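You operate a simulated robot arm through the tools that you are given. There is no shell and no other tool. Be economical: measure what you need, move in short steps, check, and stop when the job is done.

You run a simulated two-armed robot. Do the job below in one go: nothing can be reset, and whatever is moved stays where it is left.

## Task
Hold the steel pail on the top of the black table steady with one hand and put the 6 MM brass disc in it with the other. Put one of the brass valves from the upper middle shelf of the teal rack on the top shelf of the teal rack. Take the white can and leave it on top of the shims carton. Close the blue drawer. The order is free. Set down upright: brass valve, white can.
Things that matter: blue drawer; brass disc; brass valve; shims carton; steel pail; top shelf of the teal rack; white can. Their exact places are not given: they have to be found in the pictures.

Only the result counts: the job must be done as asked and must still hold three seconds after the hand-in. Knocking over, shifting, dropping, spilling or breaking anything else fails it.

## Robot
Two 7-joint arms with three-finger grippers on one trunk, on a base that drives. Base frame: it is fixed to the floor where the robot stands at the start and does not move with it; the origin is under the middle of the robot, x ahead of it, y to its left, z up. Units: cm, degrees, N and s.
The left shoulder is at the start at [3, 12.4, 110.8], the right one opposite. With the tool pointing down near the work surface each hand reaches from about 10 to 76 cm from the robot's upright axis, wherever it stands, measured 20 degrees to its own side. Places, roughly: blue drawer [-350, -30, 70]; brass disc [50, -50, 100]; brass valve (10x5x8 cm) [90, 200, 100]; shims carton [-400, 25, 100]; steel pail [-125, -350, 100]; top shelf of the teal rack [100, 200, 140]; white can [-350, 50, 100]. Payload 2.2 kg a hand.
The tool frame of a hand sits at the grasp point between the pads (the TCP): z along the fingers, y along the line on which they close. The tips reach 2.8 cm beyond it. Largest opening 10.2 cm; the body of the gripper starts 7.1 cm behind the TCP.
Orientation is that of the tool frame in the base frame, as a unit quaternion [x, y, z, w]. With the fingers straight down and closing along the base's y, the tool's x points along the base's -x, its y along +y and its z along -z.

## Interface
- The arms move only by the tool move_arm. It takes "left_targets", "right_targets" or both (then of equal length, played together; a hand with none holds still); each is a list of rows, each an object (a shift or turn left out is 0, a gripper value left out holds the last) with "linear": the shift along the tool's x, y, z in cm, a list of three; "delta_rot": the turn, a rotation vector about the tool's x, y, z in degrees, a list of three. In form: [{"linear": [x, y, z], "delta_rot": [ax, ay, az]}, ...]. A call has 1 to 8 rows; each row shifts and turns the commanded pose from where the row before left it, along the tool's axes as they then stand. "left_grip" and "right_grip" are, for a hand that has rows, the closure, from 0 (fully open) to 1 (shut), set as the call begins (left out, the last holds). Rows are played at 5 a second. More than 5 cm and 8.6 degrees between two rows, or a gripper value outside its range, and nothing of the call is played. Where a pose cannot be reached the arm comes as near as it can. A force on the tool above 40 N (or 10 N above the force at the start of the call, whichever is more), or a blocked arm, ends the call early, and 0.2 s more pass. The fingers move at their own pace and stop on an object; they squeeze with about 27 N. The grip force told is the motor's: it shows also when the fingers shut on nothing. Time passes only in rows, and 0.2 s behind the last, so rows that do not move let the fingers close. It gives the time, the measured TCP pose, the force on the tool (base axes), the opening and the grip force at its end, in the units of the frame above (readings bear some noise), with the torque about the TCP (base axes, N m) and any sound that the robot's microphone picked up, and new pictures: "show" is both (left out), scene, wrist or none (wrist: the cameras of the hands that moved).
- Cameras (640 x 400 px; columns grow to the right, rows downward): "scene" is now at [2.74, -3.29, 181.19]; the picture's right is [-0.50, -0.87, 0.00], its down [-0.75, 0.43, -0.51] and it looks along [0.44, -0.25, -0.86] (base axes); focal length 263 px, centre (320, 200). "left" rides on the left gripper at [7.2, 3.8, -8.6] in its tool frame; the picture's right is [-0.46, 0.89, 0.00], its down [-0.60, -0.32, -0.73] and it looks along [-0.65, -0.34, 0.68] (tool axes); focal length 256 px, centre (320, 200). "right" rides on the right gripper at [6.9, 4.4, -8.6] in its tool frame; the picture's right is [-0.53, 0.85, 0.00], its down [-0.58, -0.36, -0.73] and it looks along [-0.62, -0.39, 0.68] (tool axes); focal length 256 px, centre (320, 200).
- slide_trunk(by): slides the trunk up (or, below 0, down) by that many cm; the arms and the scene camera ride with it, the base frame stays. It gives what a move gives, with no picture.
- drive_base(legs): drives the robot by 1 to 6 legs, each [ahead, left, turn to the left] in cm, cm and degrees, along the robot's own axes; the way and the turn of a leg run together, so that a leg with both is an arc; at most 150 cm and 180 degrees a leg. The arms and the cameras ride along, it lands a little off, and it stops where it bumps. It gives what a move gives, and a new picture of the scene camera.
- turn_head(pan, tilt): turns the head with the scene camera to pan (to the left, within 143 degrees either way) and tilt (down, from -29 to 69), counted from straight ahead of the robot. It gives what a move gives, and a new picture of the scene camera.
- probe_pixels(camera, pixels): for up to 12 pixels [column, row] of the newest picture of that camera ("zoom" is the newest enlarged one), the place [x, y, z] in the base frame of the surface seen there, good to about 0.2 cm. No time passes.
- enlarge(camera, box): a new picture of the part [left, top, right, bottom] of that camera's present view, enlarged. No time passes.
- hand_in(): hands the job in; it is judged then, once.

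Keep the steps short. Do not move on a guess: measure, check each grasp and each placing, and mend mistakes. In all there are 110 turns and 260 pictures (those below and enlarged ones count). Leave the grippers open and the arms clear of the work at the hand-in unless told otherwise, and finish with a single line.

The tools are called after "Call:" by a JSON object that holds its "fn" and its "kwargs". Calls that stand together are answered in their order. move_arm: Moves the arms, as the interface text tells. Its arguments: {"type":"object","properties":{"left_targets":{"type":"array","items":{"type":"object","properties":{"linear":{"type":"array","items":{"type":"number"}},"delta_rot":{"type":"array","items":{"type":"number"}}}}},"left_grip":{"type":"number"},"right_targets":{"type":"array","items":{"type":"object","properties":{"linear":{"type":"array","items":{"type":"number"}},"delta_rot":{"type":"array","items":{"type":"number"}}}}},"right_grip":{"type":"number"},"show":{"type":"string","enum":["both","scene","wrist","none"]}},"required":[]} The other tools are called the same way: slide_trunk (by) slides the trunk up or down; drive_base (legs) drives the base; turn_head (pan, tilt) turns the head that bears the scene camera; probe_pixels (camera, pixels) gives the place of the surface under pixels of a picture; enlarge (camera, box) takes an enlarged picture of a part of a camera's view; hand_in () hands the job in.

At the start:

```text
time: 0.0
left_ee_pos: [52.55, -7.61, 114.47]
left_orientation: [0.0, 1.0, 0.001, 0.001]
left_contact_force: [-0.7, 1.1, -0.4]
left_moment: [0.03, 0.01, -0.05]
left_opening: 10.2
left_gripper_force: 0.1
right_ee_pos: [33.66, -36.3, 116.74]
right_orientation: [0.0, 1.0, 0.0, 0.0]
right_contact_force: [0.2, 0.1, 0.3]
right_moment: [0.0, 0.0, 0.0]
right_opening: 10.19
right_gripper_force: 0.1
trunk travel left (down, up): [-35.0, 19.0]
robot x, y, heading: [0.28, -0.01, -0.2]
head pan, tilt: [-29.7, 59.7]
```

scene: 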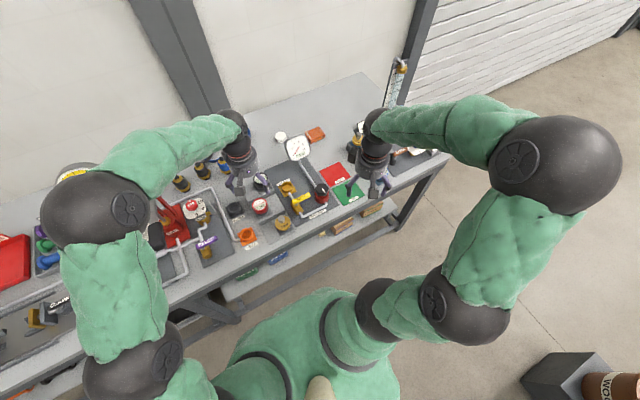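
right: 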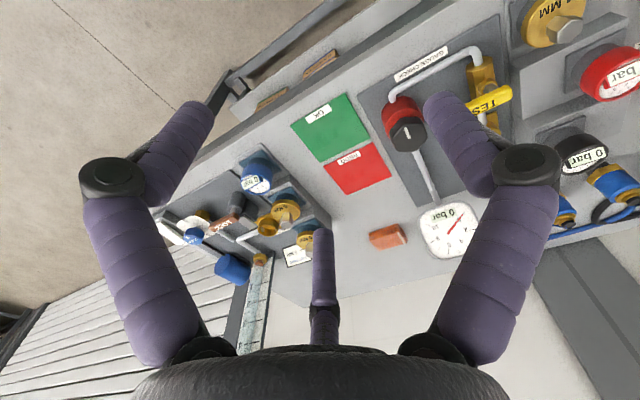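
left: 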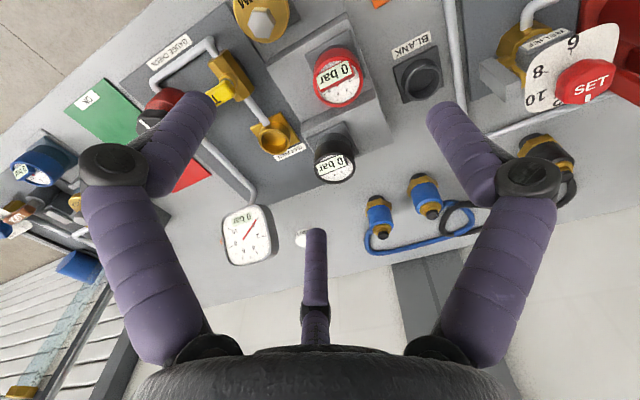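

I see a bench with brass discs and gauges near both hands. I'll enlarge the bench in the right-hand and scene views to read the labels on the discs.

Call:
{"fn": "enlarge", "kwargs": {"camera": "right", "box": [150, 140, 350, 300]}}

Call:
{"fn": "enlarge", "kwargs": {"camera": "right", "box": [440, 0, 640, 125]}}

Call:
{"fn": "enlarge", "kwargs": {"camera": "scene", "box": [160, 100, 440, 275]}}

```text
2.50 times, centred on (250, 220) of right
```

zoom: 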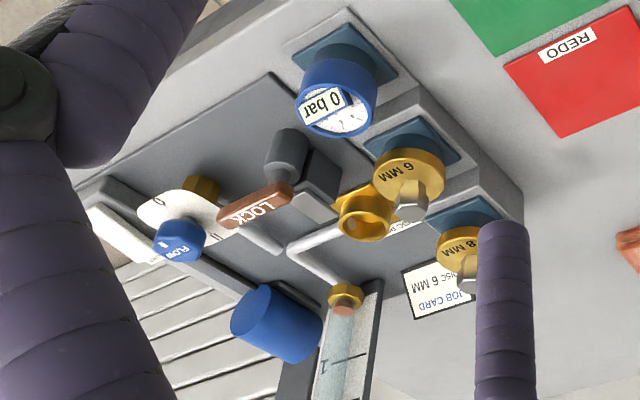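

```text
3.20 times, centred on (540, 62) of right
```

zoom: 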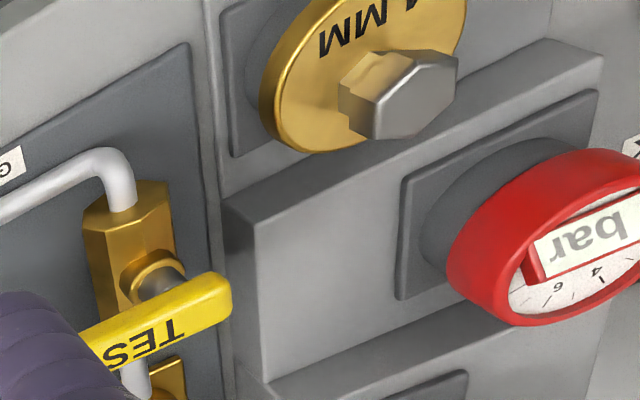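

```text
2.29 times, centred on (300, 188) of scene
```

zoom: 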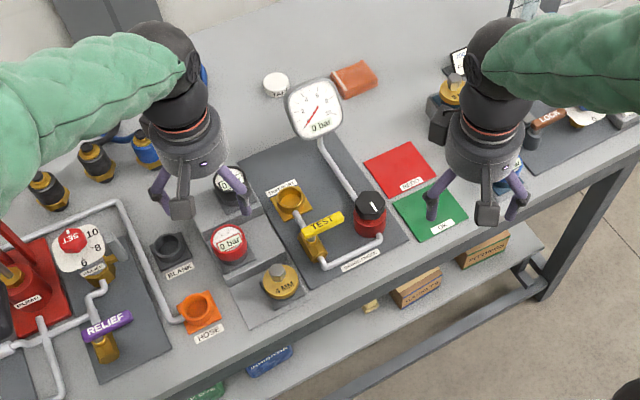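

The 6 MM disc sits at about (283, 210) in the right-hand view, with a hex knob at about (286, 219). I'll measure points on the disc and its surroundings.

Call:
{"fn": "probe_pixels", "kwargs": {"camera": "right", "pixels": [[286, 216], [286, 222], [270, 208], [285, 201], [299, 211], [281, 215], [275, 194], [258, 175], [269, 225], [305, 235], [312, 200], [330, 260]]}}

Call:
{"fn": "enlarge", "kwargs": {"camera": "right", "box": [240, 180, 320, 230]}}

```text
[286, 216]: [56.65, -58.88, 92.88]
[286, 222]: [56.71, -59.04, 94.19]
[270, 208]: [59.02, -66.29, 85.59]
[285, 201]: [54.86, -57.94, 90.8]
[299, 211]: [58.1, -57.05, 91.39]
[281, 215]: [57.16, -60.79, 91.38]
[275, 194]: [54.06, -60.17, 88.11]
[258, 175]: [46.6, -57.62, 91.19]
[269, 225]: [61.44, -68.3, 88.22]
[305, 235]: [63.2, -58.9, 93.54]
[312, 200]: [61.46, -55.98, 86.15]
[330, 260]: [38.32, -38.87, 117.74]
```

```text
8.00 times, centred on (280, 205) of right
```

zoom: 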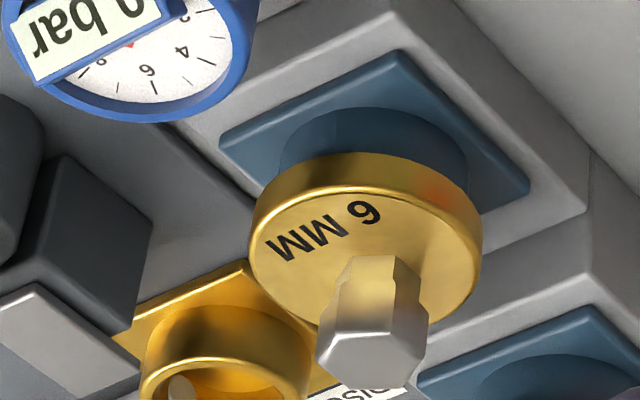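

Call:
{"fn": "probe_pixels", "kwargs": {"camera": "zoom", "pixels": [[365, 360], [330, 350], [420, 350], [265, 250], [470, 240], [370, 170], [300, 210], [365, 340], [230, 140], [520, 190], [400, 60], [375, 285]]}}

Call:
{"fn": "turn_head", "kwargs": {"pan": -50, "tilt": 50}}

```text
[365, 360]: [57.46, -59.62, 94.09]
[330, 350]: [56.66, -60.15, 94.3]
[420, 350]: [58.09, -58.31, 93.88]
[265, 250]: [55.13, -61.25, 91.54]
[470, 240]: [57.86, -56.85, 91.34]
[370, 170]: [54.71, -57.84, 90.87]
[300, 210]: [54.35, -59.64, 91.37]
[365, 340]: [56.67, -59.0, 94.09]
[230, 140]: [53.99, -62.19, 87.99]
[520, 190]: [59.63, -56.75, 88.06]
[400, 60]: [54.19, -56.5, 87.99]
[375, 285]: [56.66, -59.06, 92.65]
```

```text
time: 0.8
left_ee_pos: [52.41, -7.59, 114.39]
left_orientation: [0.0, 1.0, 0.0, 0.0]
left_contact_force: [0.2, 0.5, 0.2]
left_moment: [0.03, -0.01, 0.03]
left_opening: 10.2
left_gripper_force: 0.1
right_ee_pos: [33.69, -36.19, 116.89]
right_orientation: [-0.001, 1.0, -0.001, 0.0]
right_contact_force: [-0.3, -0.1, 0.5]
right_moment: [0.0, -0.02, -0.02]
right_opening: 10.2
right_gripper_force: 0.1
trunk travel left (down, up): [-35.0, 19.0]
robot x, y, heading: [-0.31, 0.11, 0.1]
head pan, tilt: [-50.0, 50.0]
```

scene: 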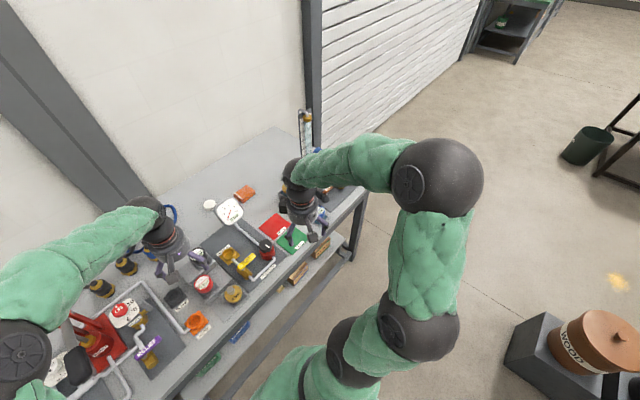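

The disc's centre is near (56.9, -59.1), its top at z 91.4, and the knob spans z 91.4 to 94.1. It is out of reach for now. I'll raise the trunk so the arms clear the bench items, then drive about 30 cm to the right.

Call:
{"fn": "slide_trunk", "kwargs": {"by": 10}}

Call:
{"fn": "drive_base", "kwargs": {"legs": [[0, -32, 0]]}}

```text
time: 2.2
left_ee_pos: [52.44, -7.63, 124.45]
left_orientation: [0.0, 1.0, 0.0, 0.0]
left_contact_force: [0.4, -0.2, 0.3]
left_moment: [0.0, 0.02, -0.02]
left_opening: 10.21
left_gripper_force: 0.1
right_ee_pos: [33.59, -36.33, 126.79]
right_orientation: [0.0, 1.0, 0.0, 0.0]
right_contact_force: [0.3, 0.0, -0.9]
right_moment: [0.0, -0.01, 0.02]
right_opening: 10.2
right_gripper_force: 0.1
trunk travel left (down, up): [-45.0, 9.0]
robot x, y, heading: [-0.02, 0.11, -0.0]
head pan, tilt: [-50.0, 50.0]
```

```text
time: 4.3
left_ee_pos: [52.42, -39.81, 124.51]
left_orientation: [0.001, 1.0, 0.0, -0.001]
left_contact_force: [-0.2, 0.4, 0.1]
left_moment: [0.03, 0.04, 0.02]
left_opening: 10.2
left_gripper_force: 0.0
right_ee_pos: [33.47, -68.51, 126.85]
right_orientation: [0.001, 1.0, 0.0, 0.001]
right_contact_force: [-0.5, 0.5, 0.1]
right_moment: [0.01, 0.0, 0.01]
right_opening: 10.22
right_gripper_force: 0.2
trunk travel left (down, up): [-45.0, 9.0]
robot x, y, heading: [0.29, -32.33, -0.2]
head pan, tilt: [-50.0, 50.0]
```

scene: 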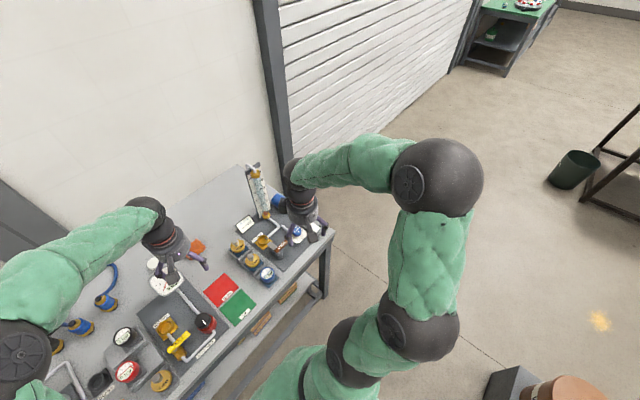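

Now the scene camera sees the 6 MM station around (250, 255). I'll enlarge it to measure it and its surroundings.

Call:
{"fn": "enlarge", "kwargs": {"camera": "scene", "box": [210, 185, 330, 285]}}

```text
4.00 times, centred on (270, 235) of scene
```

zoom: 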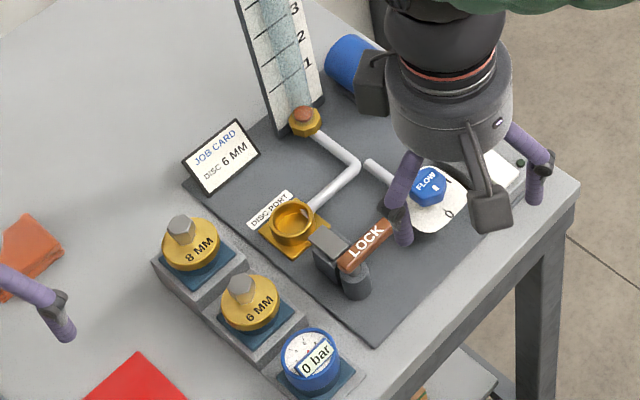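

Call:
{"fn": "probe_pixels", "kwargs": {"camera": "zoom", "pixels": [[240, 285], [240, 295], [232, 283], [252, 285], [222, 310], [277, 310], [250, 325], [180, 225], [310, 345], [350, 240], [293, 215], [275, 5]]}}

```text
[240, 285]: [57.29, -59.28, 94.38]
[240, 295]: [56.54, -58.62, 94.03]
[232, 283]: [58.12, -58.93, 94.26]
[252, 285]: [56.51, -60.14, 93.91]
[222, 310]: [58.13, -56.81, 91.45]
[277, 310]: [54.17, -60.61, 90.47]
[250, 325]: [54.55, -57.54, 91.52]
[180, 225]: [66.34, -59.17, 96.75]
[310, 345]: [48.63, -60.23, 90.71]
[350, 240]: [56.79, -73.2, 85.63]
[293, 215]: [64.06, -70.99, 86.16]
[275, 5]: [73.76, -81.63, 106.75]
```

Knob centre is about (57.1, -59.2) and its top about z 94.2. I'll move the right hand over it, partly close the gripper, and check before going down.

Call:
{"fn": "move_arm", "kwargs": {"right_targets": [{"linear": [-4.73, 1.86, 0]}, {"linear": [-4.73, 1.86, 0]}, {"linear": [-4.73, 1.86, 0]}, {"linear": [-4.73, 1.86, 0]}, {"linear": [-4.73, 1.86, 0]}, {"linear": [0, 0, 4.5]}, {"linear": [0, 0, 4.5]}, {"linear": [0, 0, 4.5]}], "right_grip": 0.4, "show": "wrist"}}

```text
refused: row 1 steps farther than a row can; nothing moved
```

Call:
{"fn": "move_arm", "kwargs": {"right_targets": [{"linear": [-3.94, 1.55, 0]}, {"linear": [-3.94, 1.55, 0]}, {"linear": [-3.94, 1.55, 0]}, {"linear": [-3.94, 1.55, 0]}, {"linear": [-3.94, 1.55, 0]}, {"linear": [-3.94, 1.55, 0]}, {"linear": [0, 0, 4.5]}, {"linear": [0, 0, 4.5]}], "right_grip": 0.4, "show": "both"}}

```text
time: 6.1
left_ee_pos: [52.52, -40.0, 124.47]
left_orientation: [0.001, 1.0, 0.001, -0.001]
left_contact_force: [1.0, 0.0, -0.3]
left_moment: [-0.01, 0.03, -0.01]
left_opening: 10.22
left_gripper_force: 0.1
right_ee_pos: [57.4, -59.08, 117.54]
right_orientation: [0.001, 1.0, 0.0, 0.0]
right_contact_force: [0.5, 0.7, 0.1]
right_moment: [0.02, 0.03, 0.0]
right_opening: 6.11
right_gripper_force: 0.1
trunk travel left (down, up): [-45.0, 9.0]
robot x, y, heading: [0.24, -32.55, -0.0]
head pan, tilt: [-50.0, 50.0]
```

scene: 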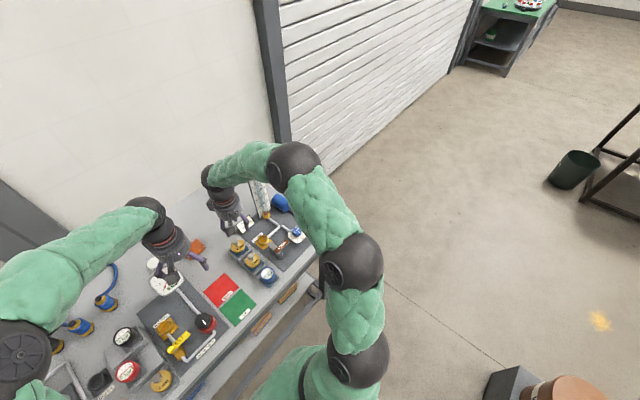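
right: 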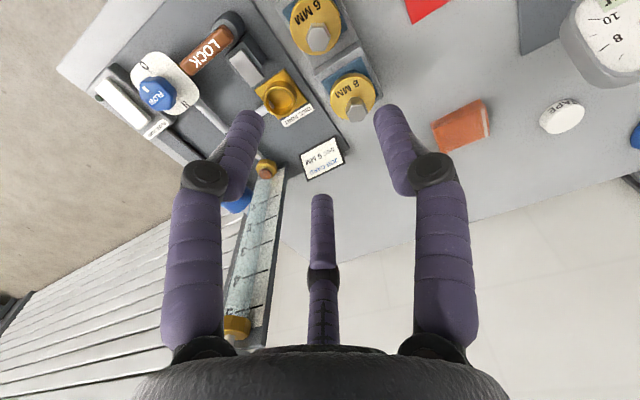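

A third purple rod appears between the fingers in the wrist view. I'll measure where it is, and probe the knobs again from here.

Call:
{"fn": "probe_pixels", "kwargs": {"camera": "right", "pixels": [[322, 200], [322, 250], [320, 275], [318, 310], [245, 120], [390, 115], [207, 175], [432, 172], [318, 38], [316, 50]]}}

```text
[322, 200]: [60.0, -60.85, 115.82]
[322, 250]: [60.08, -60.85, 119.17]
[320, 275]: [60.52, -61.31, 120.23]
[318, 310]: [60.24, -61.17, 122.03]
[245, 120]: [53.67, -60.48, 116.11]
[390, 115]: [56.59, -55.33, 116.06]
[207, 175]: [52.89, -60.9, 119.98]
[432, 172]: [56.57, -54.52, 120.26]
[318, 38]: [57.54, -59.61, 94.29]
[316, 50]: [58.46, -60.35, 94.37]
```

The gripper in fact shows three fingers spaced 120° around the grasp point, which suits a round knob. The neighbouring items are clear of it. I'll go down to just above knob depth and look.

Call:
{"fn": "move_arm", "kwargs": {"right_targets": [{"linear": [0.2, -0.2, 4.5]}, {"linear": [0, 0, 4.5]}, {"linear": [0, 0, 4.5]}, {"linear": [0, 0, 4.5]}, {"linear": [0, 0, 3.5]}], "show": "wrist"}}

```text
time: 7.3
left_ee_pos: [52.44, -39.85, 124.44]
left_orientation: [0.002, 1.0, 0.0, 0.0]
left_contact_force: [-0.6, -0.1, -0.1]
left_moment: [0.01, 0.03, 0.0]
left_opening: 10.19
left_gripper_force: 0.2
right_ee_pos: [56.88, -59.45, 96.41]
right_orientation: [0.001, 1.0, -0.001, 0.0]
right_contact_force: [0.2, 0.9, 0.0]
right_moment: [0.03, 0.0, 0.0]
right_opening: 6.11
right_gripper_force: 0.1
trunk travel left (down, up): [-45.0, 9.0]
robot x, y, heading: [-0.05, -32.21, -0.2]
head pan, tilt: [-50.0, 50.0]
```

right: 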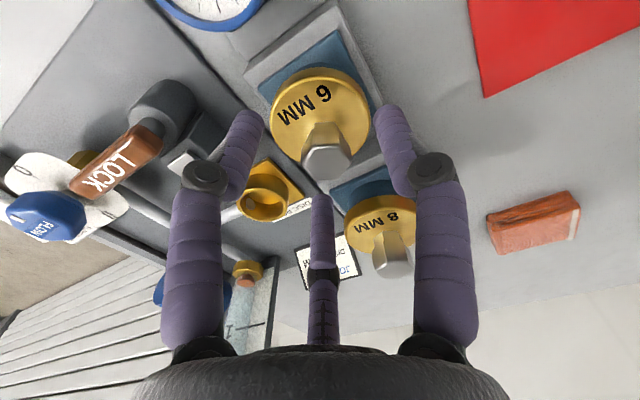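

The knob at (325, 160) is centred between the fingertips. I'll go down 1.8 cm with a small x correction, then close.

Call:
{"fn": "move_arm", "kwargs": {"right_targets": [{"linear": [-0.25, 0.15, 1.8]}, {}], "show": "none"}}

Call:
{"fn": "move_arm", "kwargs": {"right_targets": [{}, {}, {}, {}], "right_grip": 1, "show": "wrist"}}

```text
time: 7.9
left_ee_pos: [52.37, -39.88, 124.49]
left_orientation: [0.001, 1.0, 0.0, 0.0]
left_contact_force: [-0.7, -0.4, 0.4]
left_moment: [0.01, -0.01, -0.01]
left_opening: 10.21
left_gripper_force: 0.0
right_ee_pos: [57.05, -59.34, 94.44]
right_orientation: [0.001, 1.0, 0.0, 0.0]
right_contact_force: [0.3, -0.4, -0.2]
right_moment: [-0.04, -0.01, 0.0]
right_opening: 6.09
right_gripper_force: 0.1
trunk travel left (down, up): [-45.0, 9.0]
robot x, y, heading: [-0.3, -32.31, -0.3]
head pan, tilt: [-50.0, 50.0]
```

```text
time: 8.9
left_ee_pos: [52.44, -39.86, 124.47]
left_orientation: [0.0, 1.0, -0.001, 0.0]
left_contact_force: [-0.4, 0.3, 0.4]
left_moment: [0.01, 0.0, 0.02]
left_opening: 10.2
left_gripper_force: 0.1
right_ee_pos: [57.49, -59.47, 94.56]
right_orientation: [0.0, 1.0, 0.0, 0.002]
right_contact_force: [13.0, -2.1, 6.6]
right_moment: [-0.14, -0.29, 0.08]
right_opening: 2.41
right_gripper_force: 27.6
trunk travel left (down, up): [-45.0, 9.0]
robot x, y, heading: [0.2, -32.0, -0.1]
head pan, tilt: [-50.0, 50.0]
```

right: 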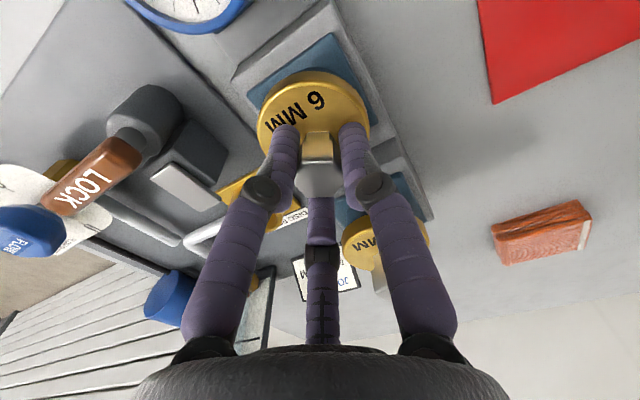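

It is gripped at 2.41 cm with 27 N. I'll lift slowly.

Call:
{"fn": "move_arm", "kwargs": {"right_targets": [{"linear": [0, 0, -1.5]}, {"linear": [0, 0, -3]}, {"linear": [0, 0, -4]}, {"linear": [0, 0, -4]}, {"linear": [0, 0, -4.5]}, {"linear": [0, 0, -4.5]}], "show": "wrist"}}

```text
time: 10.3
left_ee_pos: [52.33, -39.89, 124.67]
left_orientation: [0.001, 1.0, -0.001, 0.0]
left_contact_force: [0.2, 0.0, 0.3]
left_moment: [-0.03, -0.06, -0.03]
left_opening: 10.22
left_gripper_force: 0.0
right_ee_pos: [57.15, -59.35, 116.05]
right_orientation: [0.0, 1.0, 0.0, -0.001]
right_contact_force: [-0.7, 0.0, -1.6]
right_moment: [0.01, -0.05, 0.03]
right_opening: 2.42
right_gripper_force: 27.2
trunk travel left (down, up): [-45.0, 9.0]
robot x, y, heading: [-0.03, -32.13, -0.2]
head pan, tilt: [-50.0, 50.0]
```

right: 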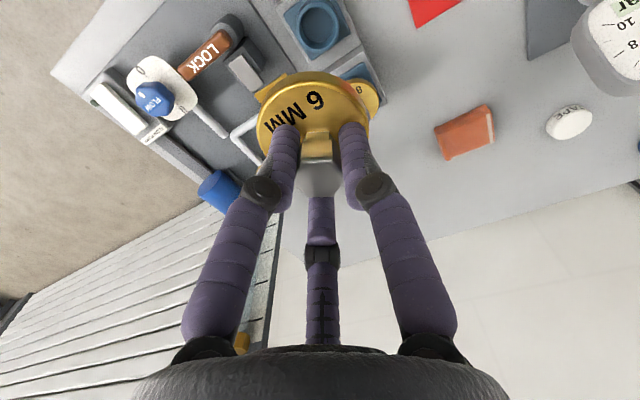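

The 6 MM disc is held. I'll raise it and pull both arms back closer to the body before driving.

Call:
{"fn": "move_arm", "kwargs": {"right_targets": [{"linear": [0, 0, -4.5]}, {"linear": [2, 0, -4]}, {"linear": [4, -1.5, 0]}, {"linear": [4, -1.5, 0]}, {"linear": [4, -1.5, 0]}, {"linear": [4, -1.5, 0]}, {"linear": [4, -1.5, 0]}, {}], "left_targets": [{"linear": [2, 2.5, 0]}, {"linear": [2, 3, 0]}, {"linear": [2.5, 3, 0]}, {"linear": [2.5, 3, 0]}, {"linear": [2.5, 3, 0]}, {"linear": [2.5, 3, 0]}, {"linear": [2.5, 3, 0]}, {}], "show": "none"}}

Call:
{"fn": "turn_head", "kwargs": {"pan": -110, "tilt": 20}}

Call:
{"fn": "turn_head", "kwargs": {"pan": 140, "tilt": 20}}

Call:
{"fn": "turn_head", "kwargs": {"pan": 70, "tilt": 25}}

```text
time: 12.1
left_ee_pos: [36.02, -19.25, 124.54]
left_orientation: [0.001, 1.0, 0.0, -0.001]
left_contact_force: [0.5, 0.1, -0.7]
left_moment: [0.02, 0.02, -0.01]
left_opening: 10.2
left_gripper_force: 0.1
right_ee_pos: [35.14, -66.99, 124.5]
right_orientation: [0.0, 1.0, 0.001, 0.0]
right_contact_force: [0.4, -0.7, -1.0]
right_moment: [0.0, 0.01, -0.02]
right_opening: 2.38
right_gripper_force: 27.3
trunk travel left (down, up): [-45.0, 9.0]
robot x, y, heading: [-0.1, -32.13, 0.1]
head pan, tilt: [-50.0, 50.0]
```

```text
time: 13.4
left_ee_pos: [35.85, -19.11, 124.51]
left_orientation: [0.001, 1.0, 0.0, 0.0]
left_contact_force: [-0.7, 0.8, -0.3]
left_moment: [0.02, -0.02, -0.08]
left_opening: 10.18
left_gripper_force: 0.0
right_ee_pos: [35.06, -66.77, 124.63]
right_orientation: [0.001, 1.0, 0.0, 0.0]
right_contact_force: [0.2, 0.0, -1.3]
right_moment: [-0.02, -0.01, -0.03]
right_opening: 2.39
right_gripper_force: 26.7
trunk travel left (down, up): [-45.0, 9.0]
robot x, y, heading: [-0.33, -32.13, 0.1]
head pan, tilt: [-110.0, 20.0]
```

scene: 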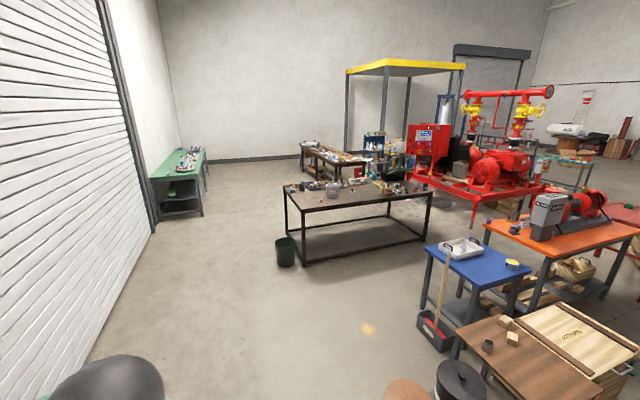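

```text
time: 16.9
left_ee_pos: [35.9, -19.2, 124.52]
left_orientation: [0.001, 1.0, 0.0, 0.0]
left_contact_force: [-0.1, -0.7, 0.0]
left_moment: [0.01, -0.01, 0.01]
left_opening: 10.19
left_gripper_force: 0.1
right_ee_pos: [35.16, -66.79, 124.58]
right_orientation: [0.001, 1.0, -0.001, 0.0]
right_contact_force: [0.4, 0.1, -0.8]
right_moment: [0.0, 0.01, 0.01]
right_opening: 2.42
right_gripper_force: 27.2
trunk travel left (down, up): [-45.0, 9.0]
robot x, y, heading: [-0.19, -32.24, -0.0]
head pan, tilt: [140.0, 20.0]
```

scene: 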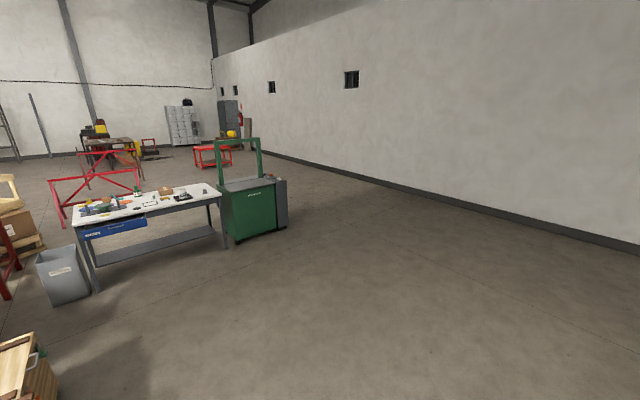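

```text
time: 18.3
left_ee_pos: [35.93, -19.2, 124.6]
left_orientation: [0.001, 1.0, 0.0, 0.0]
left_contact_force: [-0.7, -0.4, 0.4]
left_moment: [0.0, -0.01, 0.0]
left_opening: 10.22
left_gripper_force: 0.0
right_ee_pos: [35.02, -66.83, 124.45]
right_orientation: [0.001, 1.0, 0.0, -0.001]
right_contact_force: [0.7, 0.4, -1.9]
right_moment: [-0.04, -0.03, -0.04]
right_opening: 2.41
right_gripper_force: 27.0
trunk travel left (down, up): [-45.0, 9.0]
robot x, y, heading: [0.13, -32.42, -0.2]
head pan, tilt: [70.0, 25.0]
```

scene: 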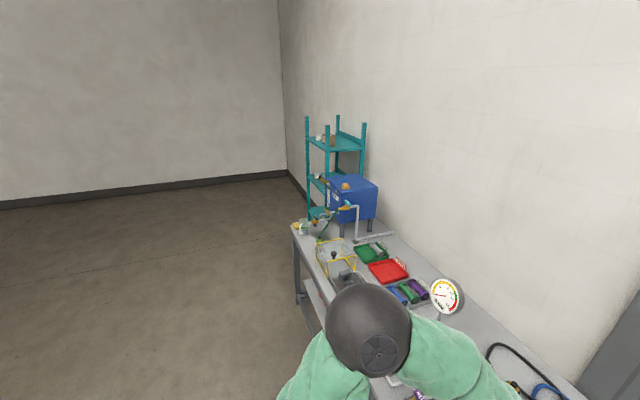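

The black table with the pail is in the pan -110 view, with the pail near (332, 188). I'll turn the head back there, enlarge and measure.

Call:
{"fn": "turn_head", "kwargs": {"pan": -110, "tilt": 25}}

Call:
{"fn": "enlarge", "kwargs": {"camera": "scene", "box": [260, 130, 460, 255]}}

```text
time: 21.0
left_ee_pos: [35.94, -19.2, 124.49]
left_orientation: [0.001, 1.0, 0.0, 0.0]
left_contact_force: [0.2, 0.6, 0.4]
left_moment: [-0.03, -0.04, 0.0]
left_opening: 10.21
left_gripper_force: 0.0
right_ee_pos: [35.1, -66.71, 124.54]
right_orientation: [0.001, 1.0, -0.001, 0.0]
right_contact_force: [0.8, -0.3, -2.7]
right_moment: [-0.03, 0.0, -0.03]
right_opening: 2.39
right_gripper_force: 26.8
trunk travel left (down, up): [-45.0, 9.0]
robot x, y, heading: [0.2, -31.88, 0.4]
head pan, tilt: [-110.0, 25.0]
```

scene: 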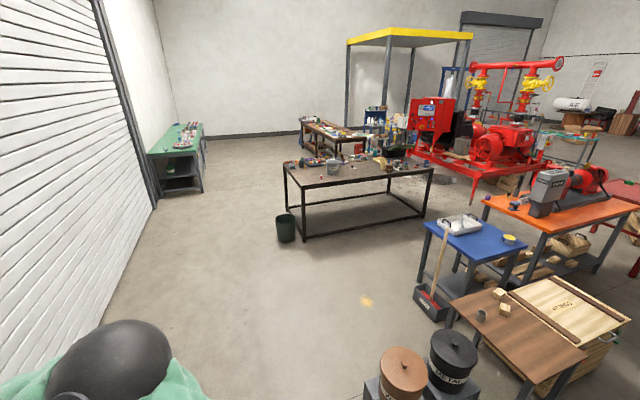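

```text
3.20 times, centred on (360, 192) of scene
```

zoom: 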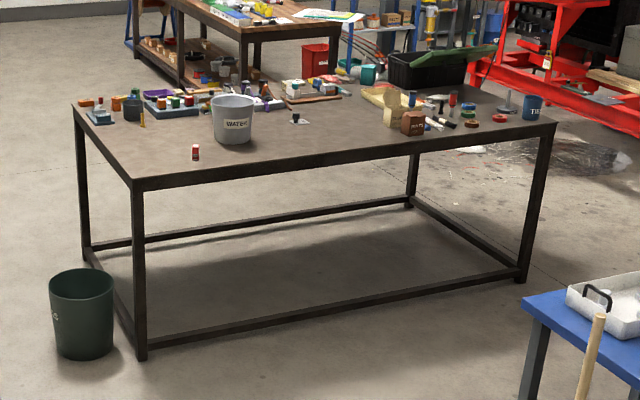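

Call:
{"fn": "probe_pixels", "kwargs": {"camera": "zoom", "pixels": [[234, 97], [235, 140], [214, 110], [254, 112], [135, 178], [550, 122], [75, 105], [230, 165], [80, 300], [140, 355], [560, 330], [195, 155]]}}

Call:
{"fn": "probe_pixels", "kwargs": {"camera": "scene", "pixels": [[400, 365], [365, 300], [430, 230], [430, 315], [160, 205], [200, 195], [155, 150], [480, 310], [372, 385], [285, 215], [140, 250]]}}

```text
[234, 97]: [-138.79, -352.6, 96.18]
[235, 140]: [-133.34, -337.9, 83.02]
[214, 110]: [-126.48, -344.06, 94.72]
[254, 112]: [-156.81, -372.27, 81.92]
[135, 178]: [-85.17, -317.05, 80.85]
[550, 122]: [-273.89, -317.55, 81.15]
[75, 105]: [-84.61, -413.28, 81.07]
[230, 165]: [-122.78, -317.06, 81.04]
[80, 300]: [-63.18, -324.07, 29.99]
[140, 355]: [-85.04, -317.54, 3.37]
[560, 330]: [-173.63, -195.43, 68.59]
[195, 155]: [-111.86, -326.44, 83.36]
```

```text
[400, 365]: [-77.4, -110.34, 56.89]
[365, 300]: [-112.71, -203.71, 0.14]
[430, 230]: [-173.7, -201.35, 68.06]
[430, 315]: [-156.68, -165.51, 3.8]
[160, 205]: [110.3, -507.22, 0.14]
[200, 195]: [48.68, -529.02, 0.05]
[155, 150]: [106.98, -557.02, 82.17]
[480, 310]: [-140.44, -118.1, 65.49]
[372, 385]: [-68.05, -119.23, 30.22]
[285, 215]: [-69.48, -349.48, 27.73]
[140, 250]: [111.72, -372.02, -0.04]
```

The black table's top is at z 81, with its near edge at y -317. The pail is near (-133, -345) with its rim at about z 96. I'll back off, turn right 90°, drive ahead between the wall and the bins, and look again.

Call:
{"fn": "drive_base", "kwargs": {"legs": [[-15, 0, 0], [0, 0, -90], [120, 15, 0]]}}

Call:
{"fn": "turn_head", "kwargs": {"pan": -35, "tilt": 35}}

```text
time: 32.0
left_ee_pos: [13.47, -189.28, 124.59]
left_orientation: [0.704, 0.71, 0.0, 0.0]
left_contact_force: [-0.7, -0.4, -0.9]
left_moment: [-0.05, -0.01, -0.05]
left_opening: 10.21
left_gripper_force: 0.0
right_ee_pos: [-34.28, -189.09, 124.55]
right_orientation: [0.703, 0.711, 0.0, 0.0]
right_contact_force: [-0.8, -0.3, -1.2]
right_moment: [0.0, 0.01, -0.01]
right_opening: 2.41
right_gripper_force: 26.6
trunk travel left (down, up): [-45.0, 9.0]
robot x, y, heading: [-0.01, -153.42, -89.6]
head pan, tilt: [-110.0, 25.0]
```

scene: 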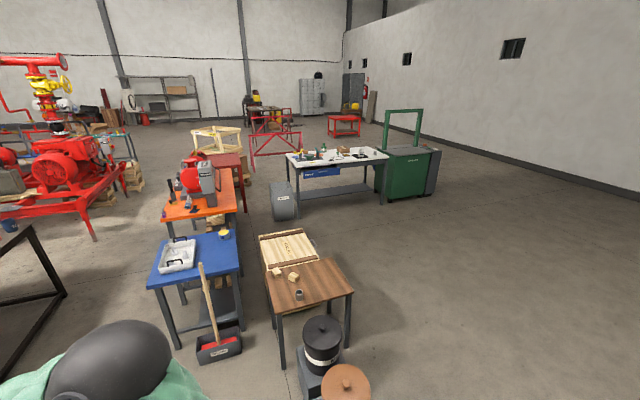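

```text
time: 33.5
left_ee_pos: [13.46, -189.23, 124.51]
left_orientation: [0.704, 0.71, 0.001, 0.0]
left_contact_force: [0.1, -0.6, -0.6]
left_moment: [0.03, -0.03, 0.01]
left_opening: 10.19
left_gripper_force: 0.0
right_ee_pos: [-34.17, -188.8, 124.57]
right_orientation: [0.704, 0.71, 0.0, -0.001]
right_contact_force: [-0.4, -1.0, -1.9]
right_moment: [0.01, 0.0, 0.06]
right_opening: 2.38
right_gripper_force: 27.3
trunk travel left (down, up): [-45.0, 9.0]
robot x, y, heading: [-0.05, -153.81, -89.8]
head pan, tilt: [-35.0, 35.0]
```

scene: 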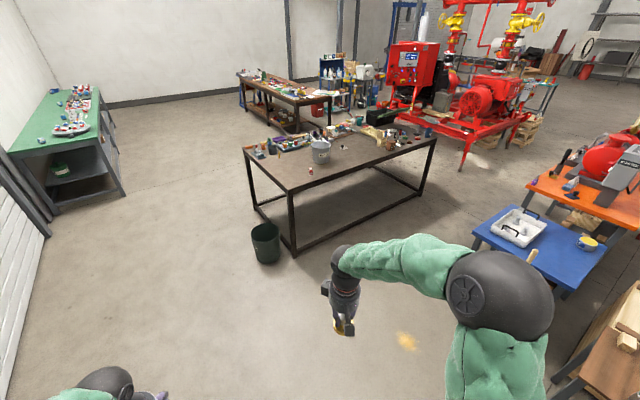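

The route is clear: about 107 cm ahead, then a 130 cm strafe to the right along the table front, staying 25 cm or more from the edge.

Call:
{"fn": "drive_base", "kwargs": {"legs": [[105, 0, 0], [0, -130, 0]]}}

Call:
{"fn": "turn_head", "kwargs": {"pan": 0, "tilt": 50}}

```text
time: 44.9
left_ee_pos: [-116.71, -291.35, 124.51]
left_orientation: [0.713, 0.701, 0.0, 0.0]
left_contact_force: [-0.2, 0.4, 0.1]
left_moment: [0.02, 0.02, -0.04]
left_opening: 10.2
left_gripper_force: 0.1
right_ee_pos: [-164.16, -289.72, 124.45]
right_orientation: [0.712, 0.702, 0.0, 0.001]
right_contact_force: [-0.1, 0.6, -1.6]
right_moment: [-0.01, -0.06, 0.01]
right_opening: 2.39
right_gripper_force: 27.6
trunk travel left (down, up): [-45.0, 9.0]
robot x, y, heading: [-129.02, -254.94, -91.2]
head pan, tilt: [-35.0, 35.0]
```

scene: 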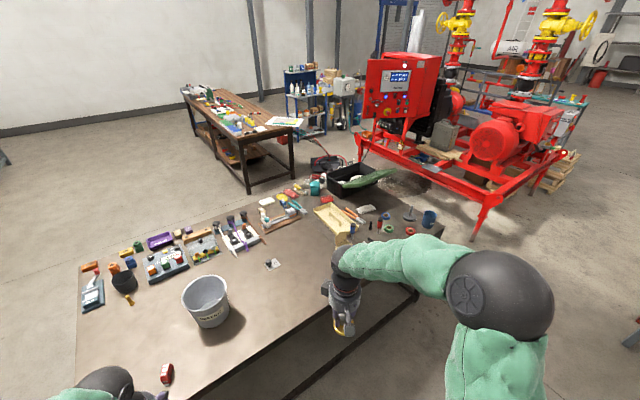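

```text
time: 45.9
left_ee_pos: [-116.68, -291.25, 124.54]
left_orientation: [0.712, 0.702, 0.0, 0.0]
left_contact_force: [0.4, 0.6, 0.8]
left_moment: [0.01, 0.0, 0.0]
left_opening: 10.22
left_gripper_force: 0.1
right_ee_pos: [-164.1, -289.75, 124.52]
right_orientation: [0.713, 0.702, 0.0, 0.0]
right_contact_force: [0.1, 0.3, -1.1]
right_moment: [-0.01, -0.02, 0.02]
right_opening: 2.39
right_gripper_force: 27.1
trunk travel left (down, up): [-45.0, 9.0]
robot x, y, heading: [-129.16, -255.34, -90.8]
head pan, tilt: [0.0, 50.0]
```

scene: 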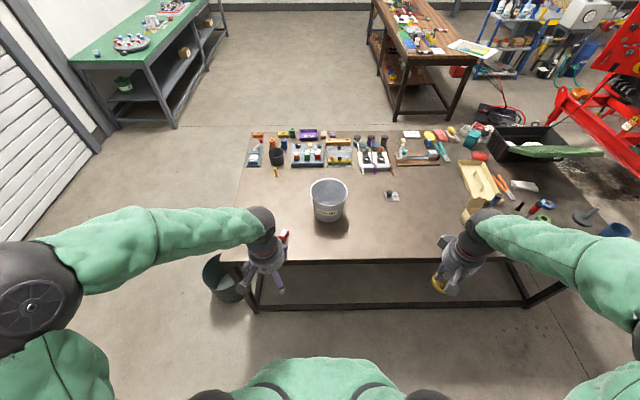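

Call:
{"fn": "enlarge", "kwargs": {"camera": "scene", "box": [270, 160, 390, 250]}}

```text
4.44 times, centred on (330, 205) of scene
```

zoom: 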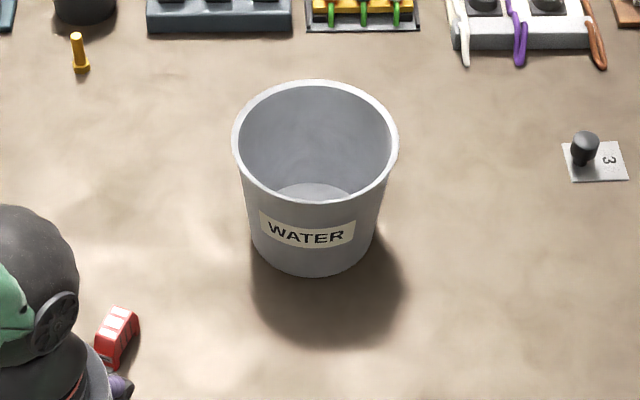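

Call:
{"fn": "probe_pixels", "kwargs": {"camera": "zoom", "pixels": [[235, 140], [395, 140], [312, 83], [312, 200], [315, 190], [312, 130], [252, 230], [378, 235], [312, 275], [240, 130], [120, 330], [80, 65]]}}

```text
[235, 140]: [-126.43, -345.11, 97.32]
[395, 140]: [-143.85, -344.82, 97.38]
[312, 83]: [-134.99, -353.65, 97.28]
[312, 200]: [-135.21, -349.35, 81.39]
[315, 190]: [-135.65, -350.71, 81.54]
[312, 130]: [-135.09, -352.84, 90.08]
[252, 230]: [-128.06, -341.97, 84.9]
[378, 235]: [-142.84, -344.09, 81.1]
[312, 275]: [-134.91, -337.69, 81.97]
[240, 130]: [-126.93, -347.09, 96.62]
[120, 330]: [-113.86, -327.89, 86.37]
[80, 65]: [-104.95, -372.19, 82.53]
```

The pail is empty. Its rim centre is (-135.1, -345.0), the radius is 8.7, the rim is at z 97.3 and the floor inside at 81.5. I'll drive 24 cm closer, leaving about 38 cm from the axis to the table edge.

Call:
{"fn": "drive_base", "kwargs": {"legs": [[24, 0, 0.9]]}}

Call:
{"fn": "enlarge", "kwargs": {"camera": "scene", "box": [240, 200, 400, 300]}}

```text
time: 47.7
left_ee_pos: [-116.08, -315.04, 124.55]
left_orientation: [0.707, 0.707, 0.0, 0.0]
left_contact_force: [-0.2, -0.2, 1.0]
left_moment: [0.01, 0.01, -0.01]
left_opening: 10.18
left_gripper_force: 0.0
right_ee_pos: [-163.82, -314.34, 124.48]
right_orientation: [0.707, 0.707, 0.0, 0.0]
right_contact_force: [-0.4, 0.2, -1.2]
right_moment: [0.01, -0.01, -0.01]
right_opening: 2.39
right_gripper_force: 26.9
trunk travel left (down, up): [-45.0, 9.0]
robot x, y, heading: [-129.2, -278.98, -89.9]
head pan, tilt: [0.0, 50.0]
```

scene: 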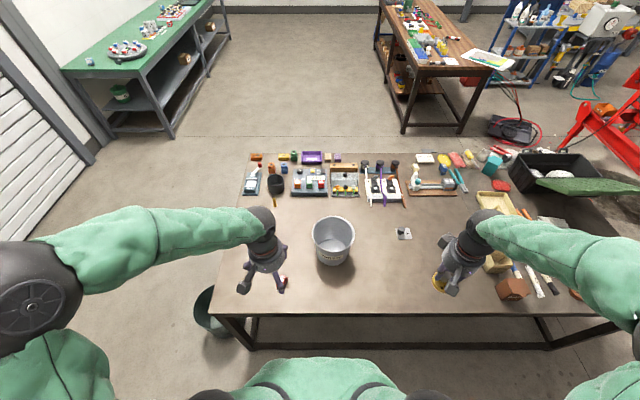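

```text
4.00 times, centred on (320, 250) of scene
```

zoom: 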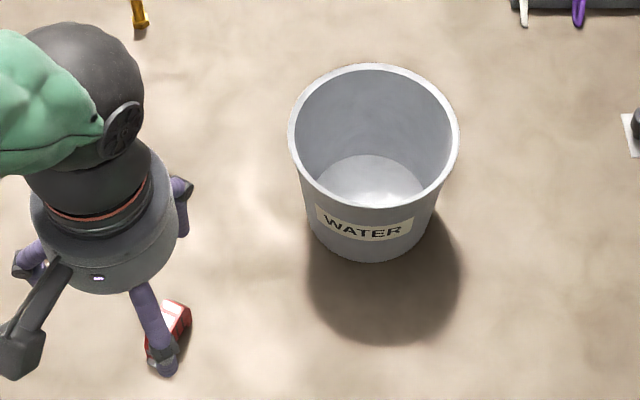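

The view confirms one outer finger on the robot's left and two on the right. I'll bring the left hand above the left rim, half open, tilted 12° outward so there is room for the right hand.

Call:
{"fn": "move_arm", "kwargs": {"left_targets": [{"linear": [-3.75, -1.34, 0]}, {"linear": [-3.75, -1.34, 0]}, {"linear": [-3.75, -1.34, 0]}, {"linear": [-3.75, -1.34, 0]}, {"linear": [-3.75, -1.34, 0]}, {"linear": [-3.75, -1.34, 0]}, {"linear": [-3.75, -1.34, 0], "delta_rot": [6, 0, 0]}, {"linear": [-3.75, -1.34, 0], "delta_rot": [6, 0, 0]}], "left_grip": 0.4, "show": "none"}}

Call:
{"fn": "move_arm", "kwargs": {"left_targets": [{"linear": [0, 0.92, 4.3]}, {"linear": [0, 0.92, 4.3]}, {"linear": [0, 0.92, 4.3]}, {"linear": [0, 0.92, 4.3]}, {}], "show": "both"}}

```text
time: 49.5
left_ee_pos: [-127.07, -345.4, 124.7]
left_orientation: [0.704, 0.703, -0.073, -0.075]
left_contact_force: [0.7, 0.2, 0.3]
left_moment: [0.02, -0.01, 0.03]
left_opening: 6.09
left_gripper_force: 0.1
right_ee_pos: [-163.76, -314.37, 124.45]
right_orientation: [0.707, 0.708, 0.001, 0.0]
right_contact_force: [0.4, -0.7, -1.0]
right_moment: [0.03, -0.05, -0.03]
right_opening: 2.37
right_gripper_force: 27.2
trunk travel left (down, up): [-45.0, 9.0]
robot x, y, heading: [-129.2, -279.5, -89.8]
head pan, tilt: [0.0, 50.0]
```

```text
time: 50.7
left_ee_pos: [-126.8, -345.02, 107.11]
left_orientation: [0.704, 0.703, -0.075, -0.073]
left_contact_force: [-0.1, 0.2, -0.5]
left_moment: [-0.05, 0.01, 0.01]
left_opening: 6.13
left_gripper_force: 0.1
right_ee_pos: [-163.72, -314.19, 124.53]
right_orientation: [0.707, 0.707, 0.0, 0.0]
right_contact_force: [0.0, -0.4, -1.4]
right_moment: [-0.04, -0.01, 0.0]
right_opening: 2.4
right_gripper_force: 26.9
trunk travel left (down, up): [-45.0, 9.0]
robot x, y, heading: [-129.28, -279.38, -90.0]
head pan, tilt: [0.0, 50.0]
```

scene: 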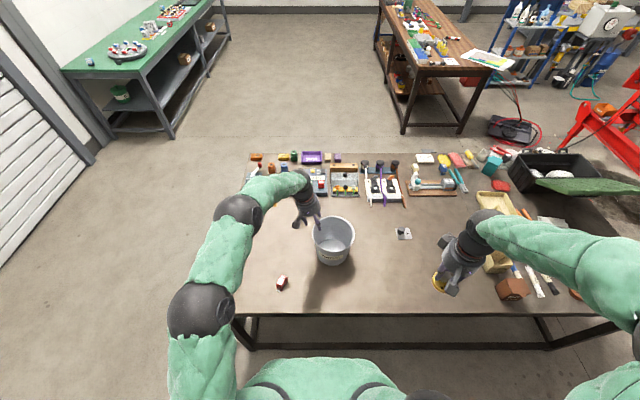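
left: 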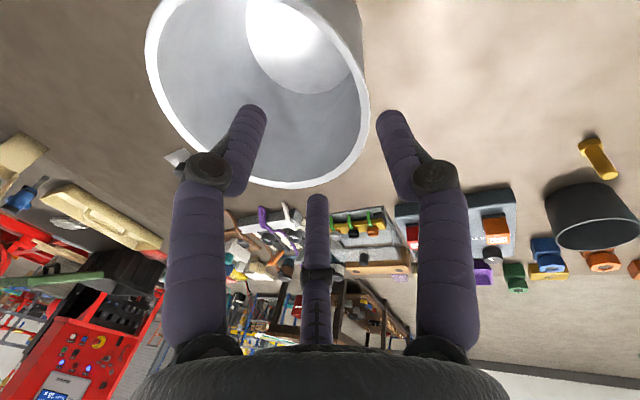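

The rim lies between the outer finger and the two inner ones. I'll go down 10.6 cm more.

Call:
{"fn": "move_arm", "kwargs": {"left_targets": [{"linear": [0, 0.73, 3.45]}, {"linear": [0, 0.73, 3.45]}, {"linear": [0, 0.73, 3.45]}, {}], "show": "wrist"}}

```text
time: 51.7
left_ee_pos: [-127.0, -345.03, 96.45]
left_orientation: [0.703, 0.703, -0.074, -0.073]
left_contact_force: [-0.5, -0.3, 0.3]
left_moment: [0.01, 0.0, 0.02]
left_opening: 6.13
left_gripper_force: 0.0
right_ee_pos: [-163.85, -314.17, 124.59]
right_orientation: [0.707, 0.707, 0.0, 0.0]
right_contact_force: [0.0, -0.2, -1.8]
right_moment: [-0.03, 0.0, -0.02]
right_opening: 2.39
right_gripper_force: 26.6
trunk travel left (down, up): [-45.0, 9.0]
robot x, y, heading: [-129.14, -278.56, -90.0]
head pan, tilt: [0.0, 50.0]
```

left: 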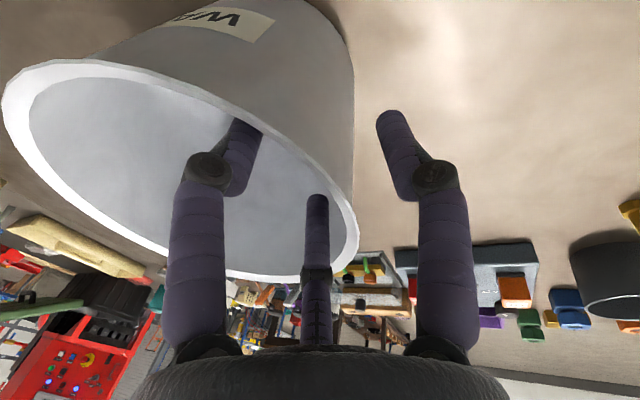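

The fingers straddle the rim with no contact force. Closing now.

Call:
{"fn": "move_arm", "kwargs": {"left_targets": [{}, {}, {}, {}], "left_grip": 1, "show": "both"}}

```text
time: 52.7
left_ee_pos: [-126.99, -345.07, 96.52]
left_orientation: [0.703, 0.704, -0.074, -0.075]
left_contact_force: [0.2, 0.3, -0.1]
left_moment: [0.01, -0.37, 0.0]
left_opening: 1.09
left_gripper_force: 27.5
right_ee_pos: [-163.78, -314.37, 124.45]
right_orientation: [0.707, 0.707, 0.001, -0.001]
right_contact_force: [-1.0, -0.1, -2.1]
right_moment: [-0.01, 0.0, 0.03]
right_opening: 2.37
right_gripper_force: 26.7
trunk travel left (down, up): [-45.0, 9.0]
robot x, y, heading: [-129.07, -279.08, -90.0]
head pan, tilt: [0.0, 50.0]
```

scene: 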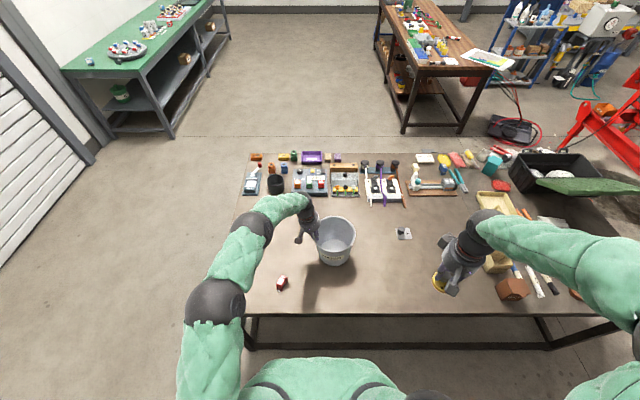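
left: 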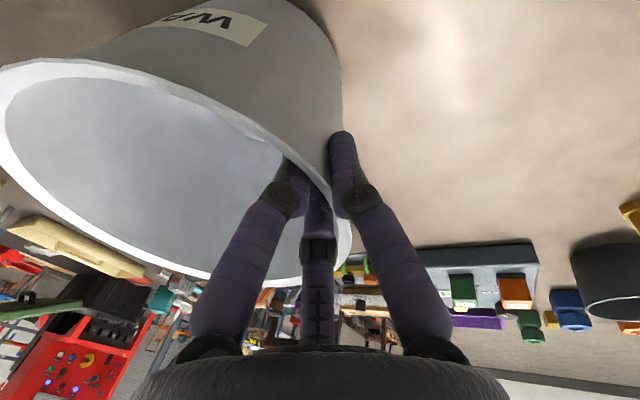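

The pail is held at the rim. Now I'll move the right hand with the disc toward the pail, staying high.

Call:
{"fn": "move_arm", "kwargs": {"right_targets": [{"linear": [-3.5, 2.7, 0]}, {"linear": [-3.5, 2.7, 0]}, {"linear": [-3.5, 2.7, 0]}, {"linear": [-3.5, 2.7, 0]}, {"linear": [-3.5, 2.7, 0]}, {"linear": [-3.5, 2.7, 0]}, {"linear": [-3.5, 2.7, 0]}, {"linear": [-3.5, 2.7, 0]}], "show": "none"}}

Call:
{"fn": "move_arm", "kwargs": {"right_targets": [{"linear": [-3.2, 3.3, 0]}, {"linear": [0, 0, 4]}, {"linear": [0, 0, 4]}, {"linear": [0, 0, 4]}, {}], "show": "both"}}

```text
time: 54.5
left_ee_pos: [-126.93, -345.21, 96.37]
left_orientation: [0.703, 0.704, -0.073, -0.074]
left_contact_force: [1.0, -0.5, -0.3]
left_moment: [-0.03, -0.36, -0.01]
left_opening: 1.08
left_gripper_force: 26.9
right_ee_pos: [-142.03, -342.78, 124.29]
right_orientation: [0.707, 0.708, 0.001, 0.0]
right_contact_force: [0.2, -0.1, -1.5]
right_moment: [0.01, 0.02, 0.04]
right_opening: 2.38
right_gripper_force: 27.0
trunk travel left (down, up): [-45.0, 9.0]
robot x, y, heading: [-129.05, -279.61, -90.0]
head pan, tilt: [0.0, 50.0]
```

```text
time: 55.7
left_ee_pos: [-126.96, -344.9, 96.4]
left_orientation: [0.703, 0.703, -0.074, -0.073]
left_contact_force: [0.1, 0.1, -1.1]
left_moment: [-0.03, -0.4, 0.02]
left_opening: 1.09
left_gripper_force: 26.9
right_ee_pos: [-138.81, -345.46, 112.62]
right_orientation: [0.707, 0.707, -0.001, 0.0]
right_contact_force: [-0.6, 0.9, -1.4]
right_moment: [-0.04, 0.0, -0.02]
right_opening: 2.39
right_gripper_force: 27.4
trunk travel left (down, up): [-45.0, 9.0]
robot x, y, heading: [-129.04, -279.34, -90.3]
head pan, tilt: [0.0, 50.0]
```

scene: 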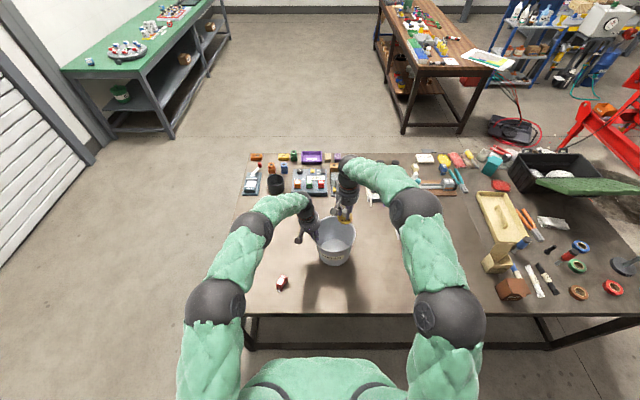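
right: 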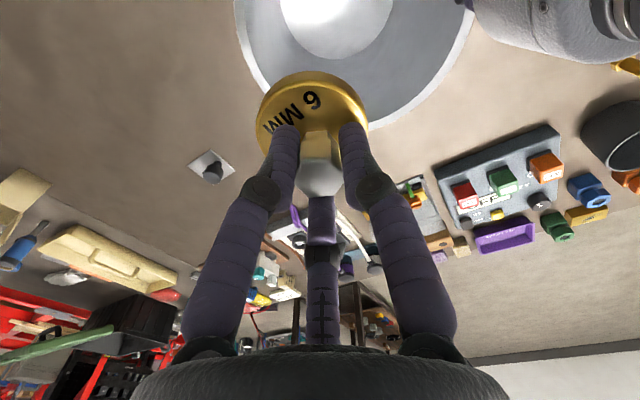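

I'll enlarge the scene to check the clearance between the two hands.

Call:
{"fn": "enlarge", "kwargs": {"camera": "scene", "box": [280, 150, 400, 280]}}

```text
3.08 times, centred on (340, 215) of scene
```

zoom: 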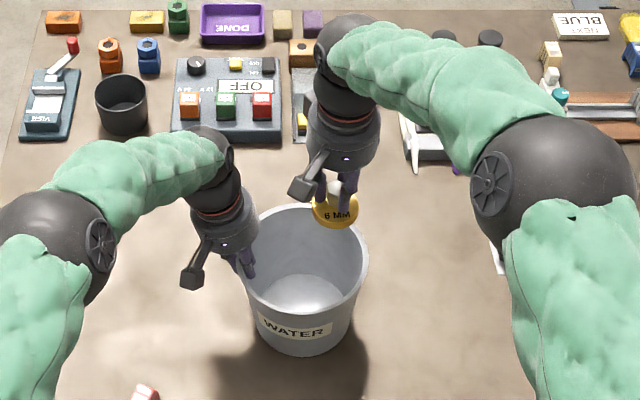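

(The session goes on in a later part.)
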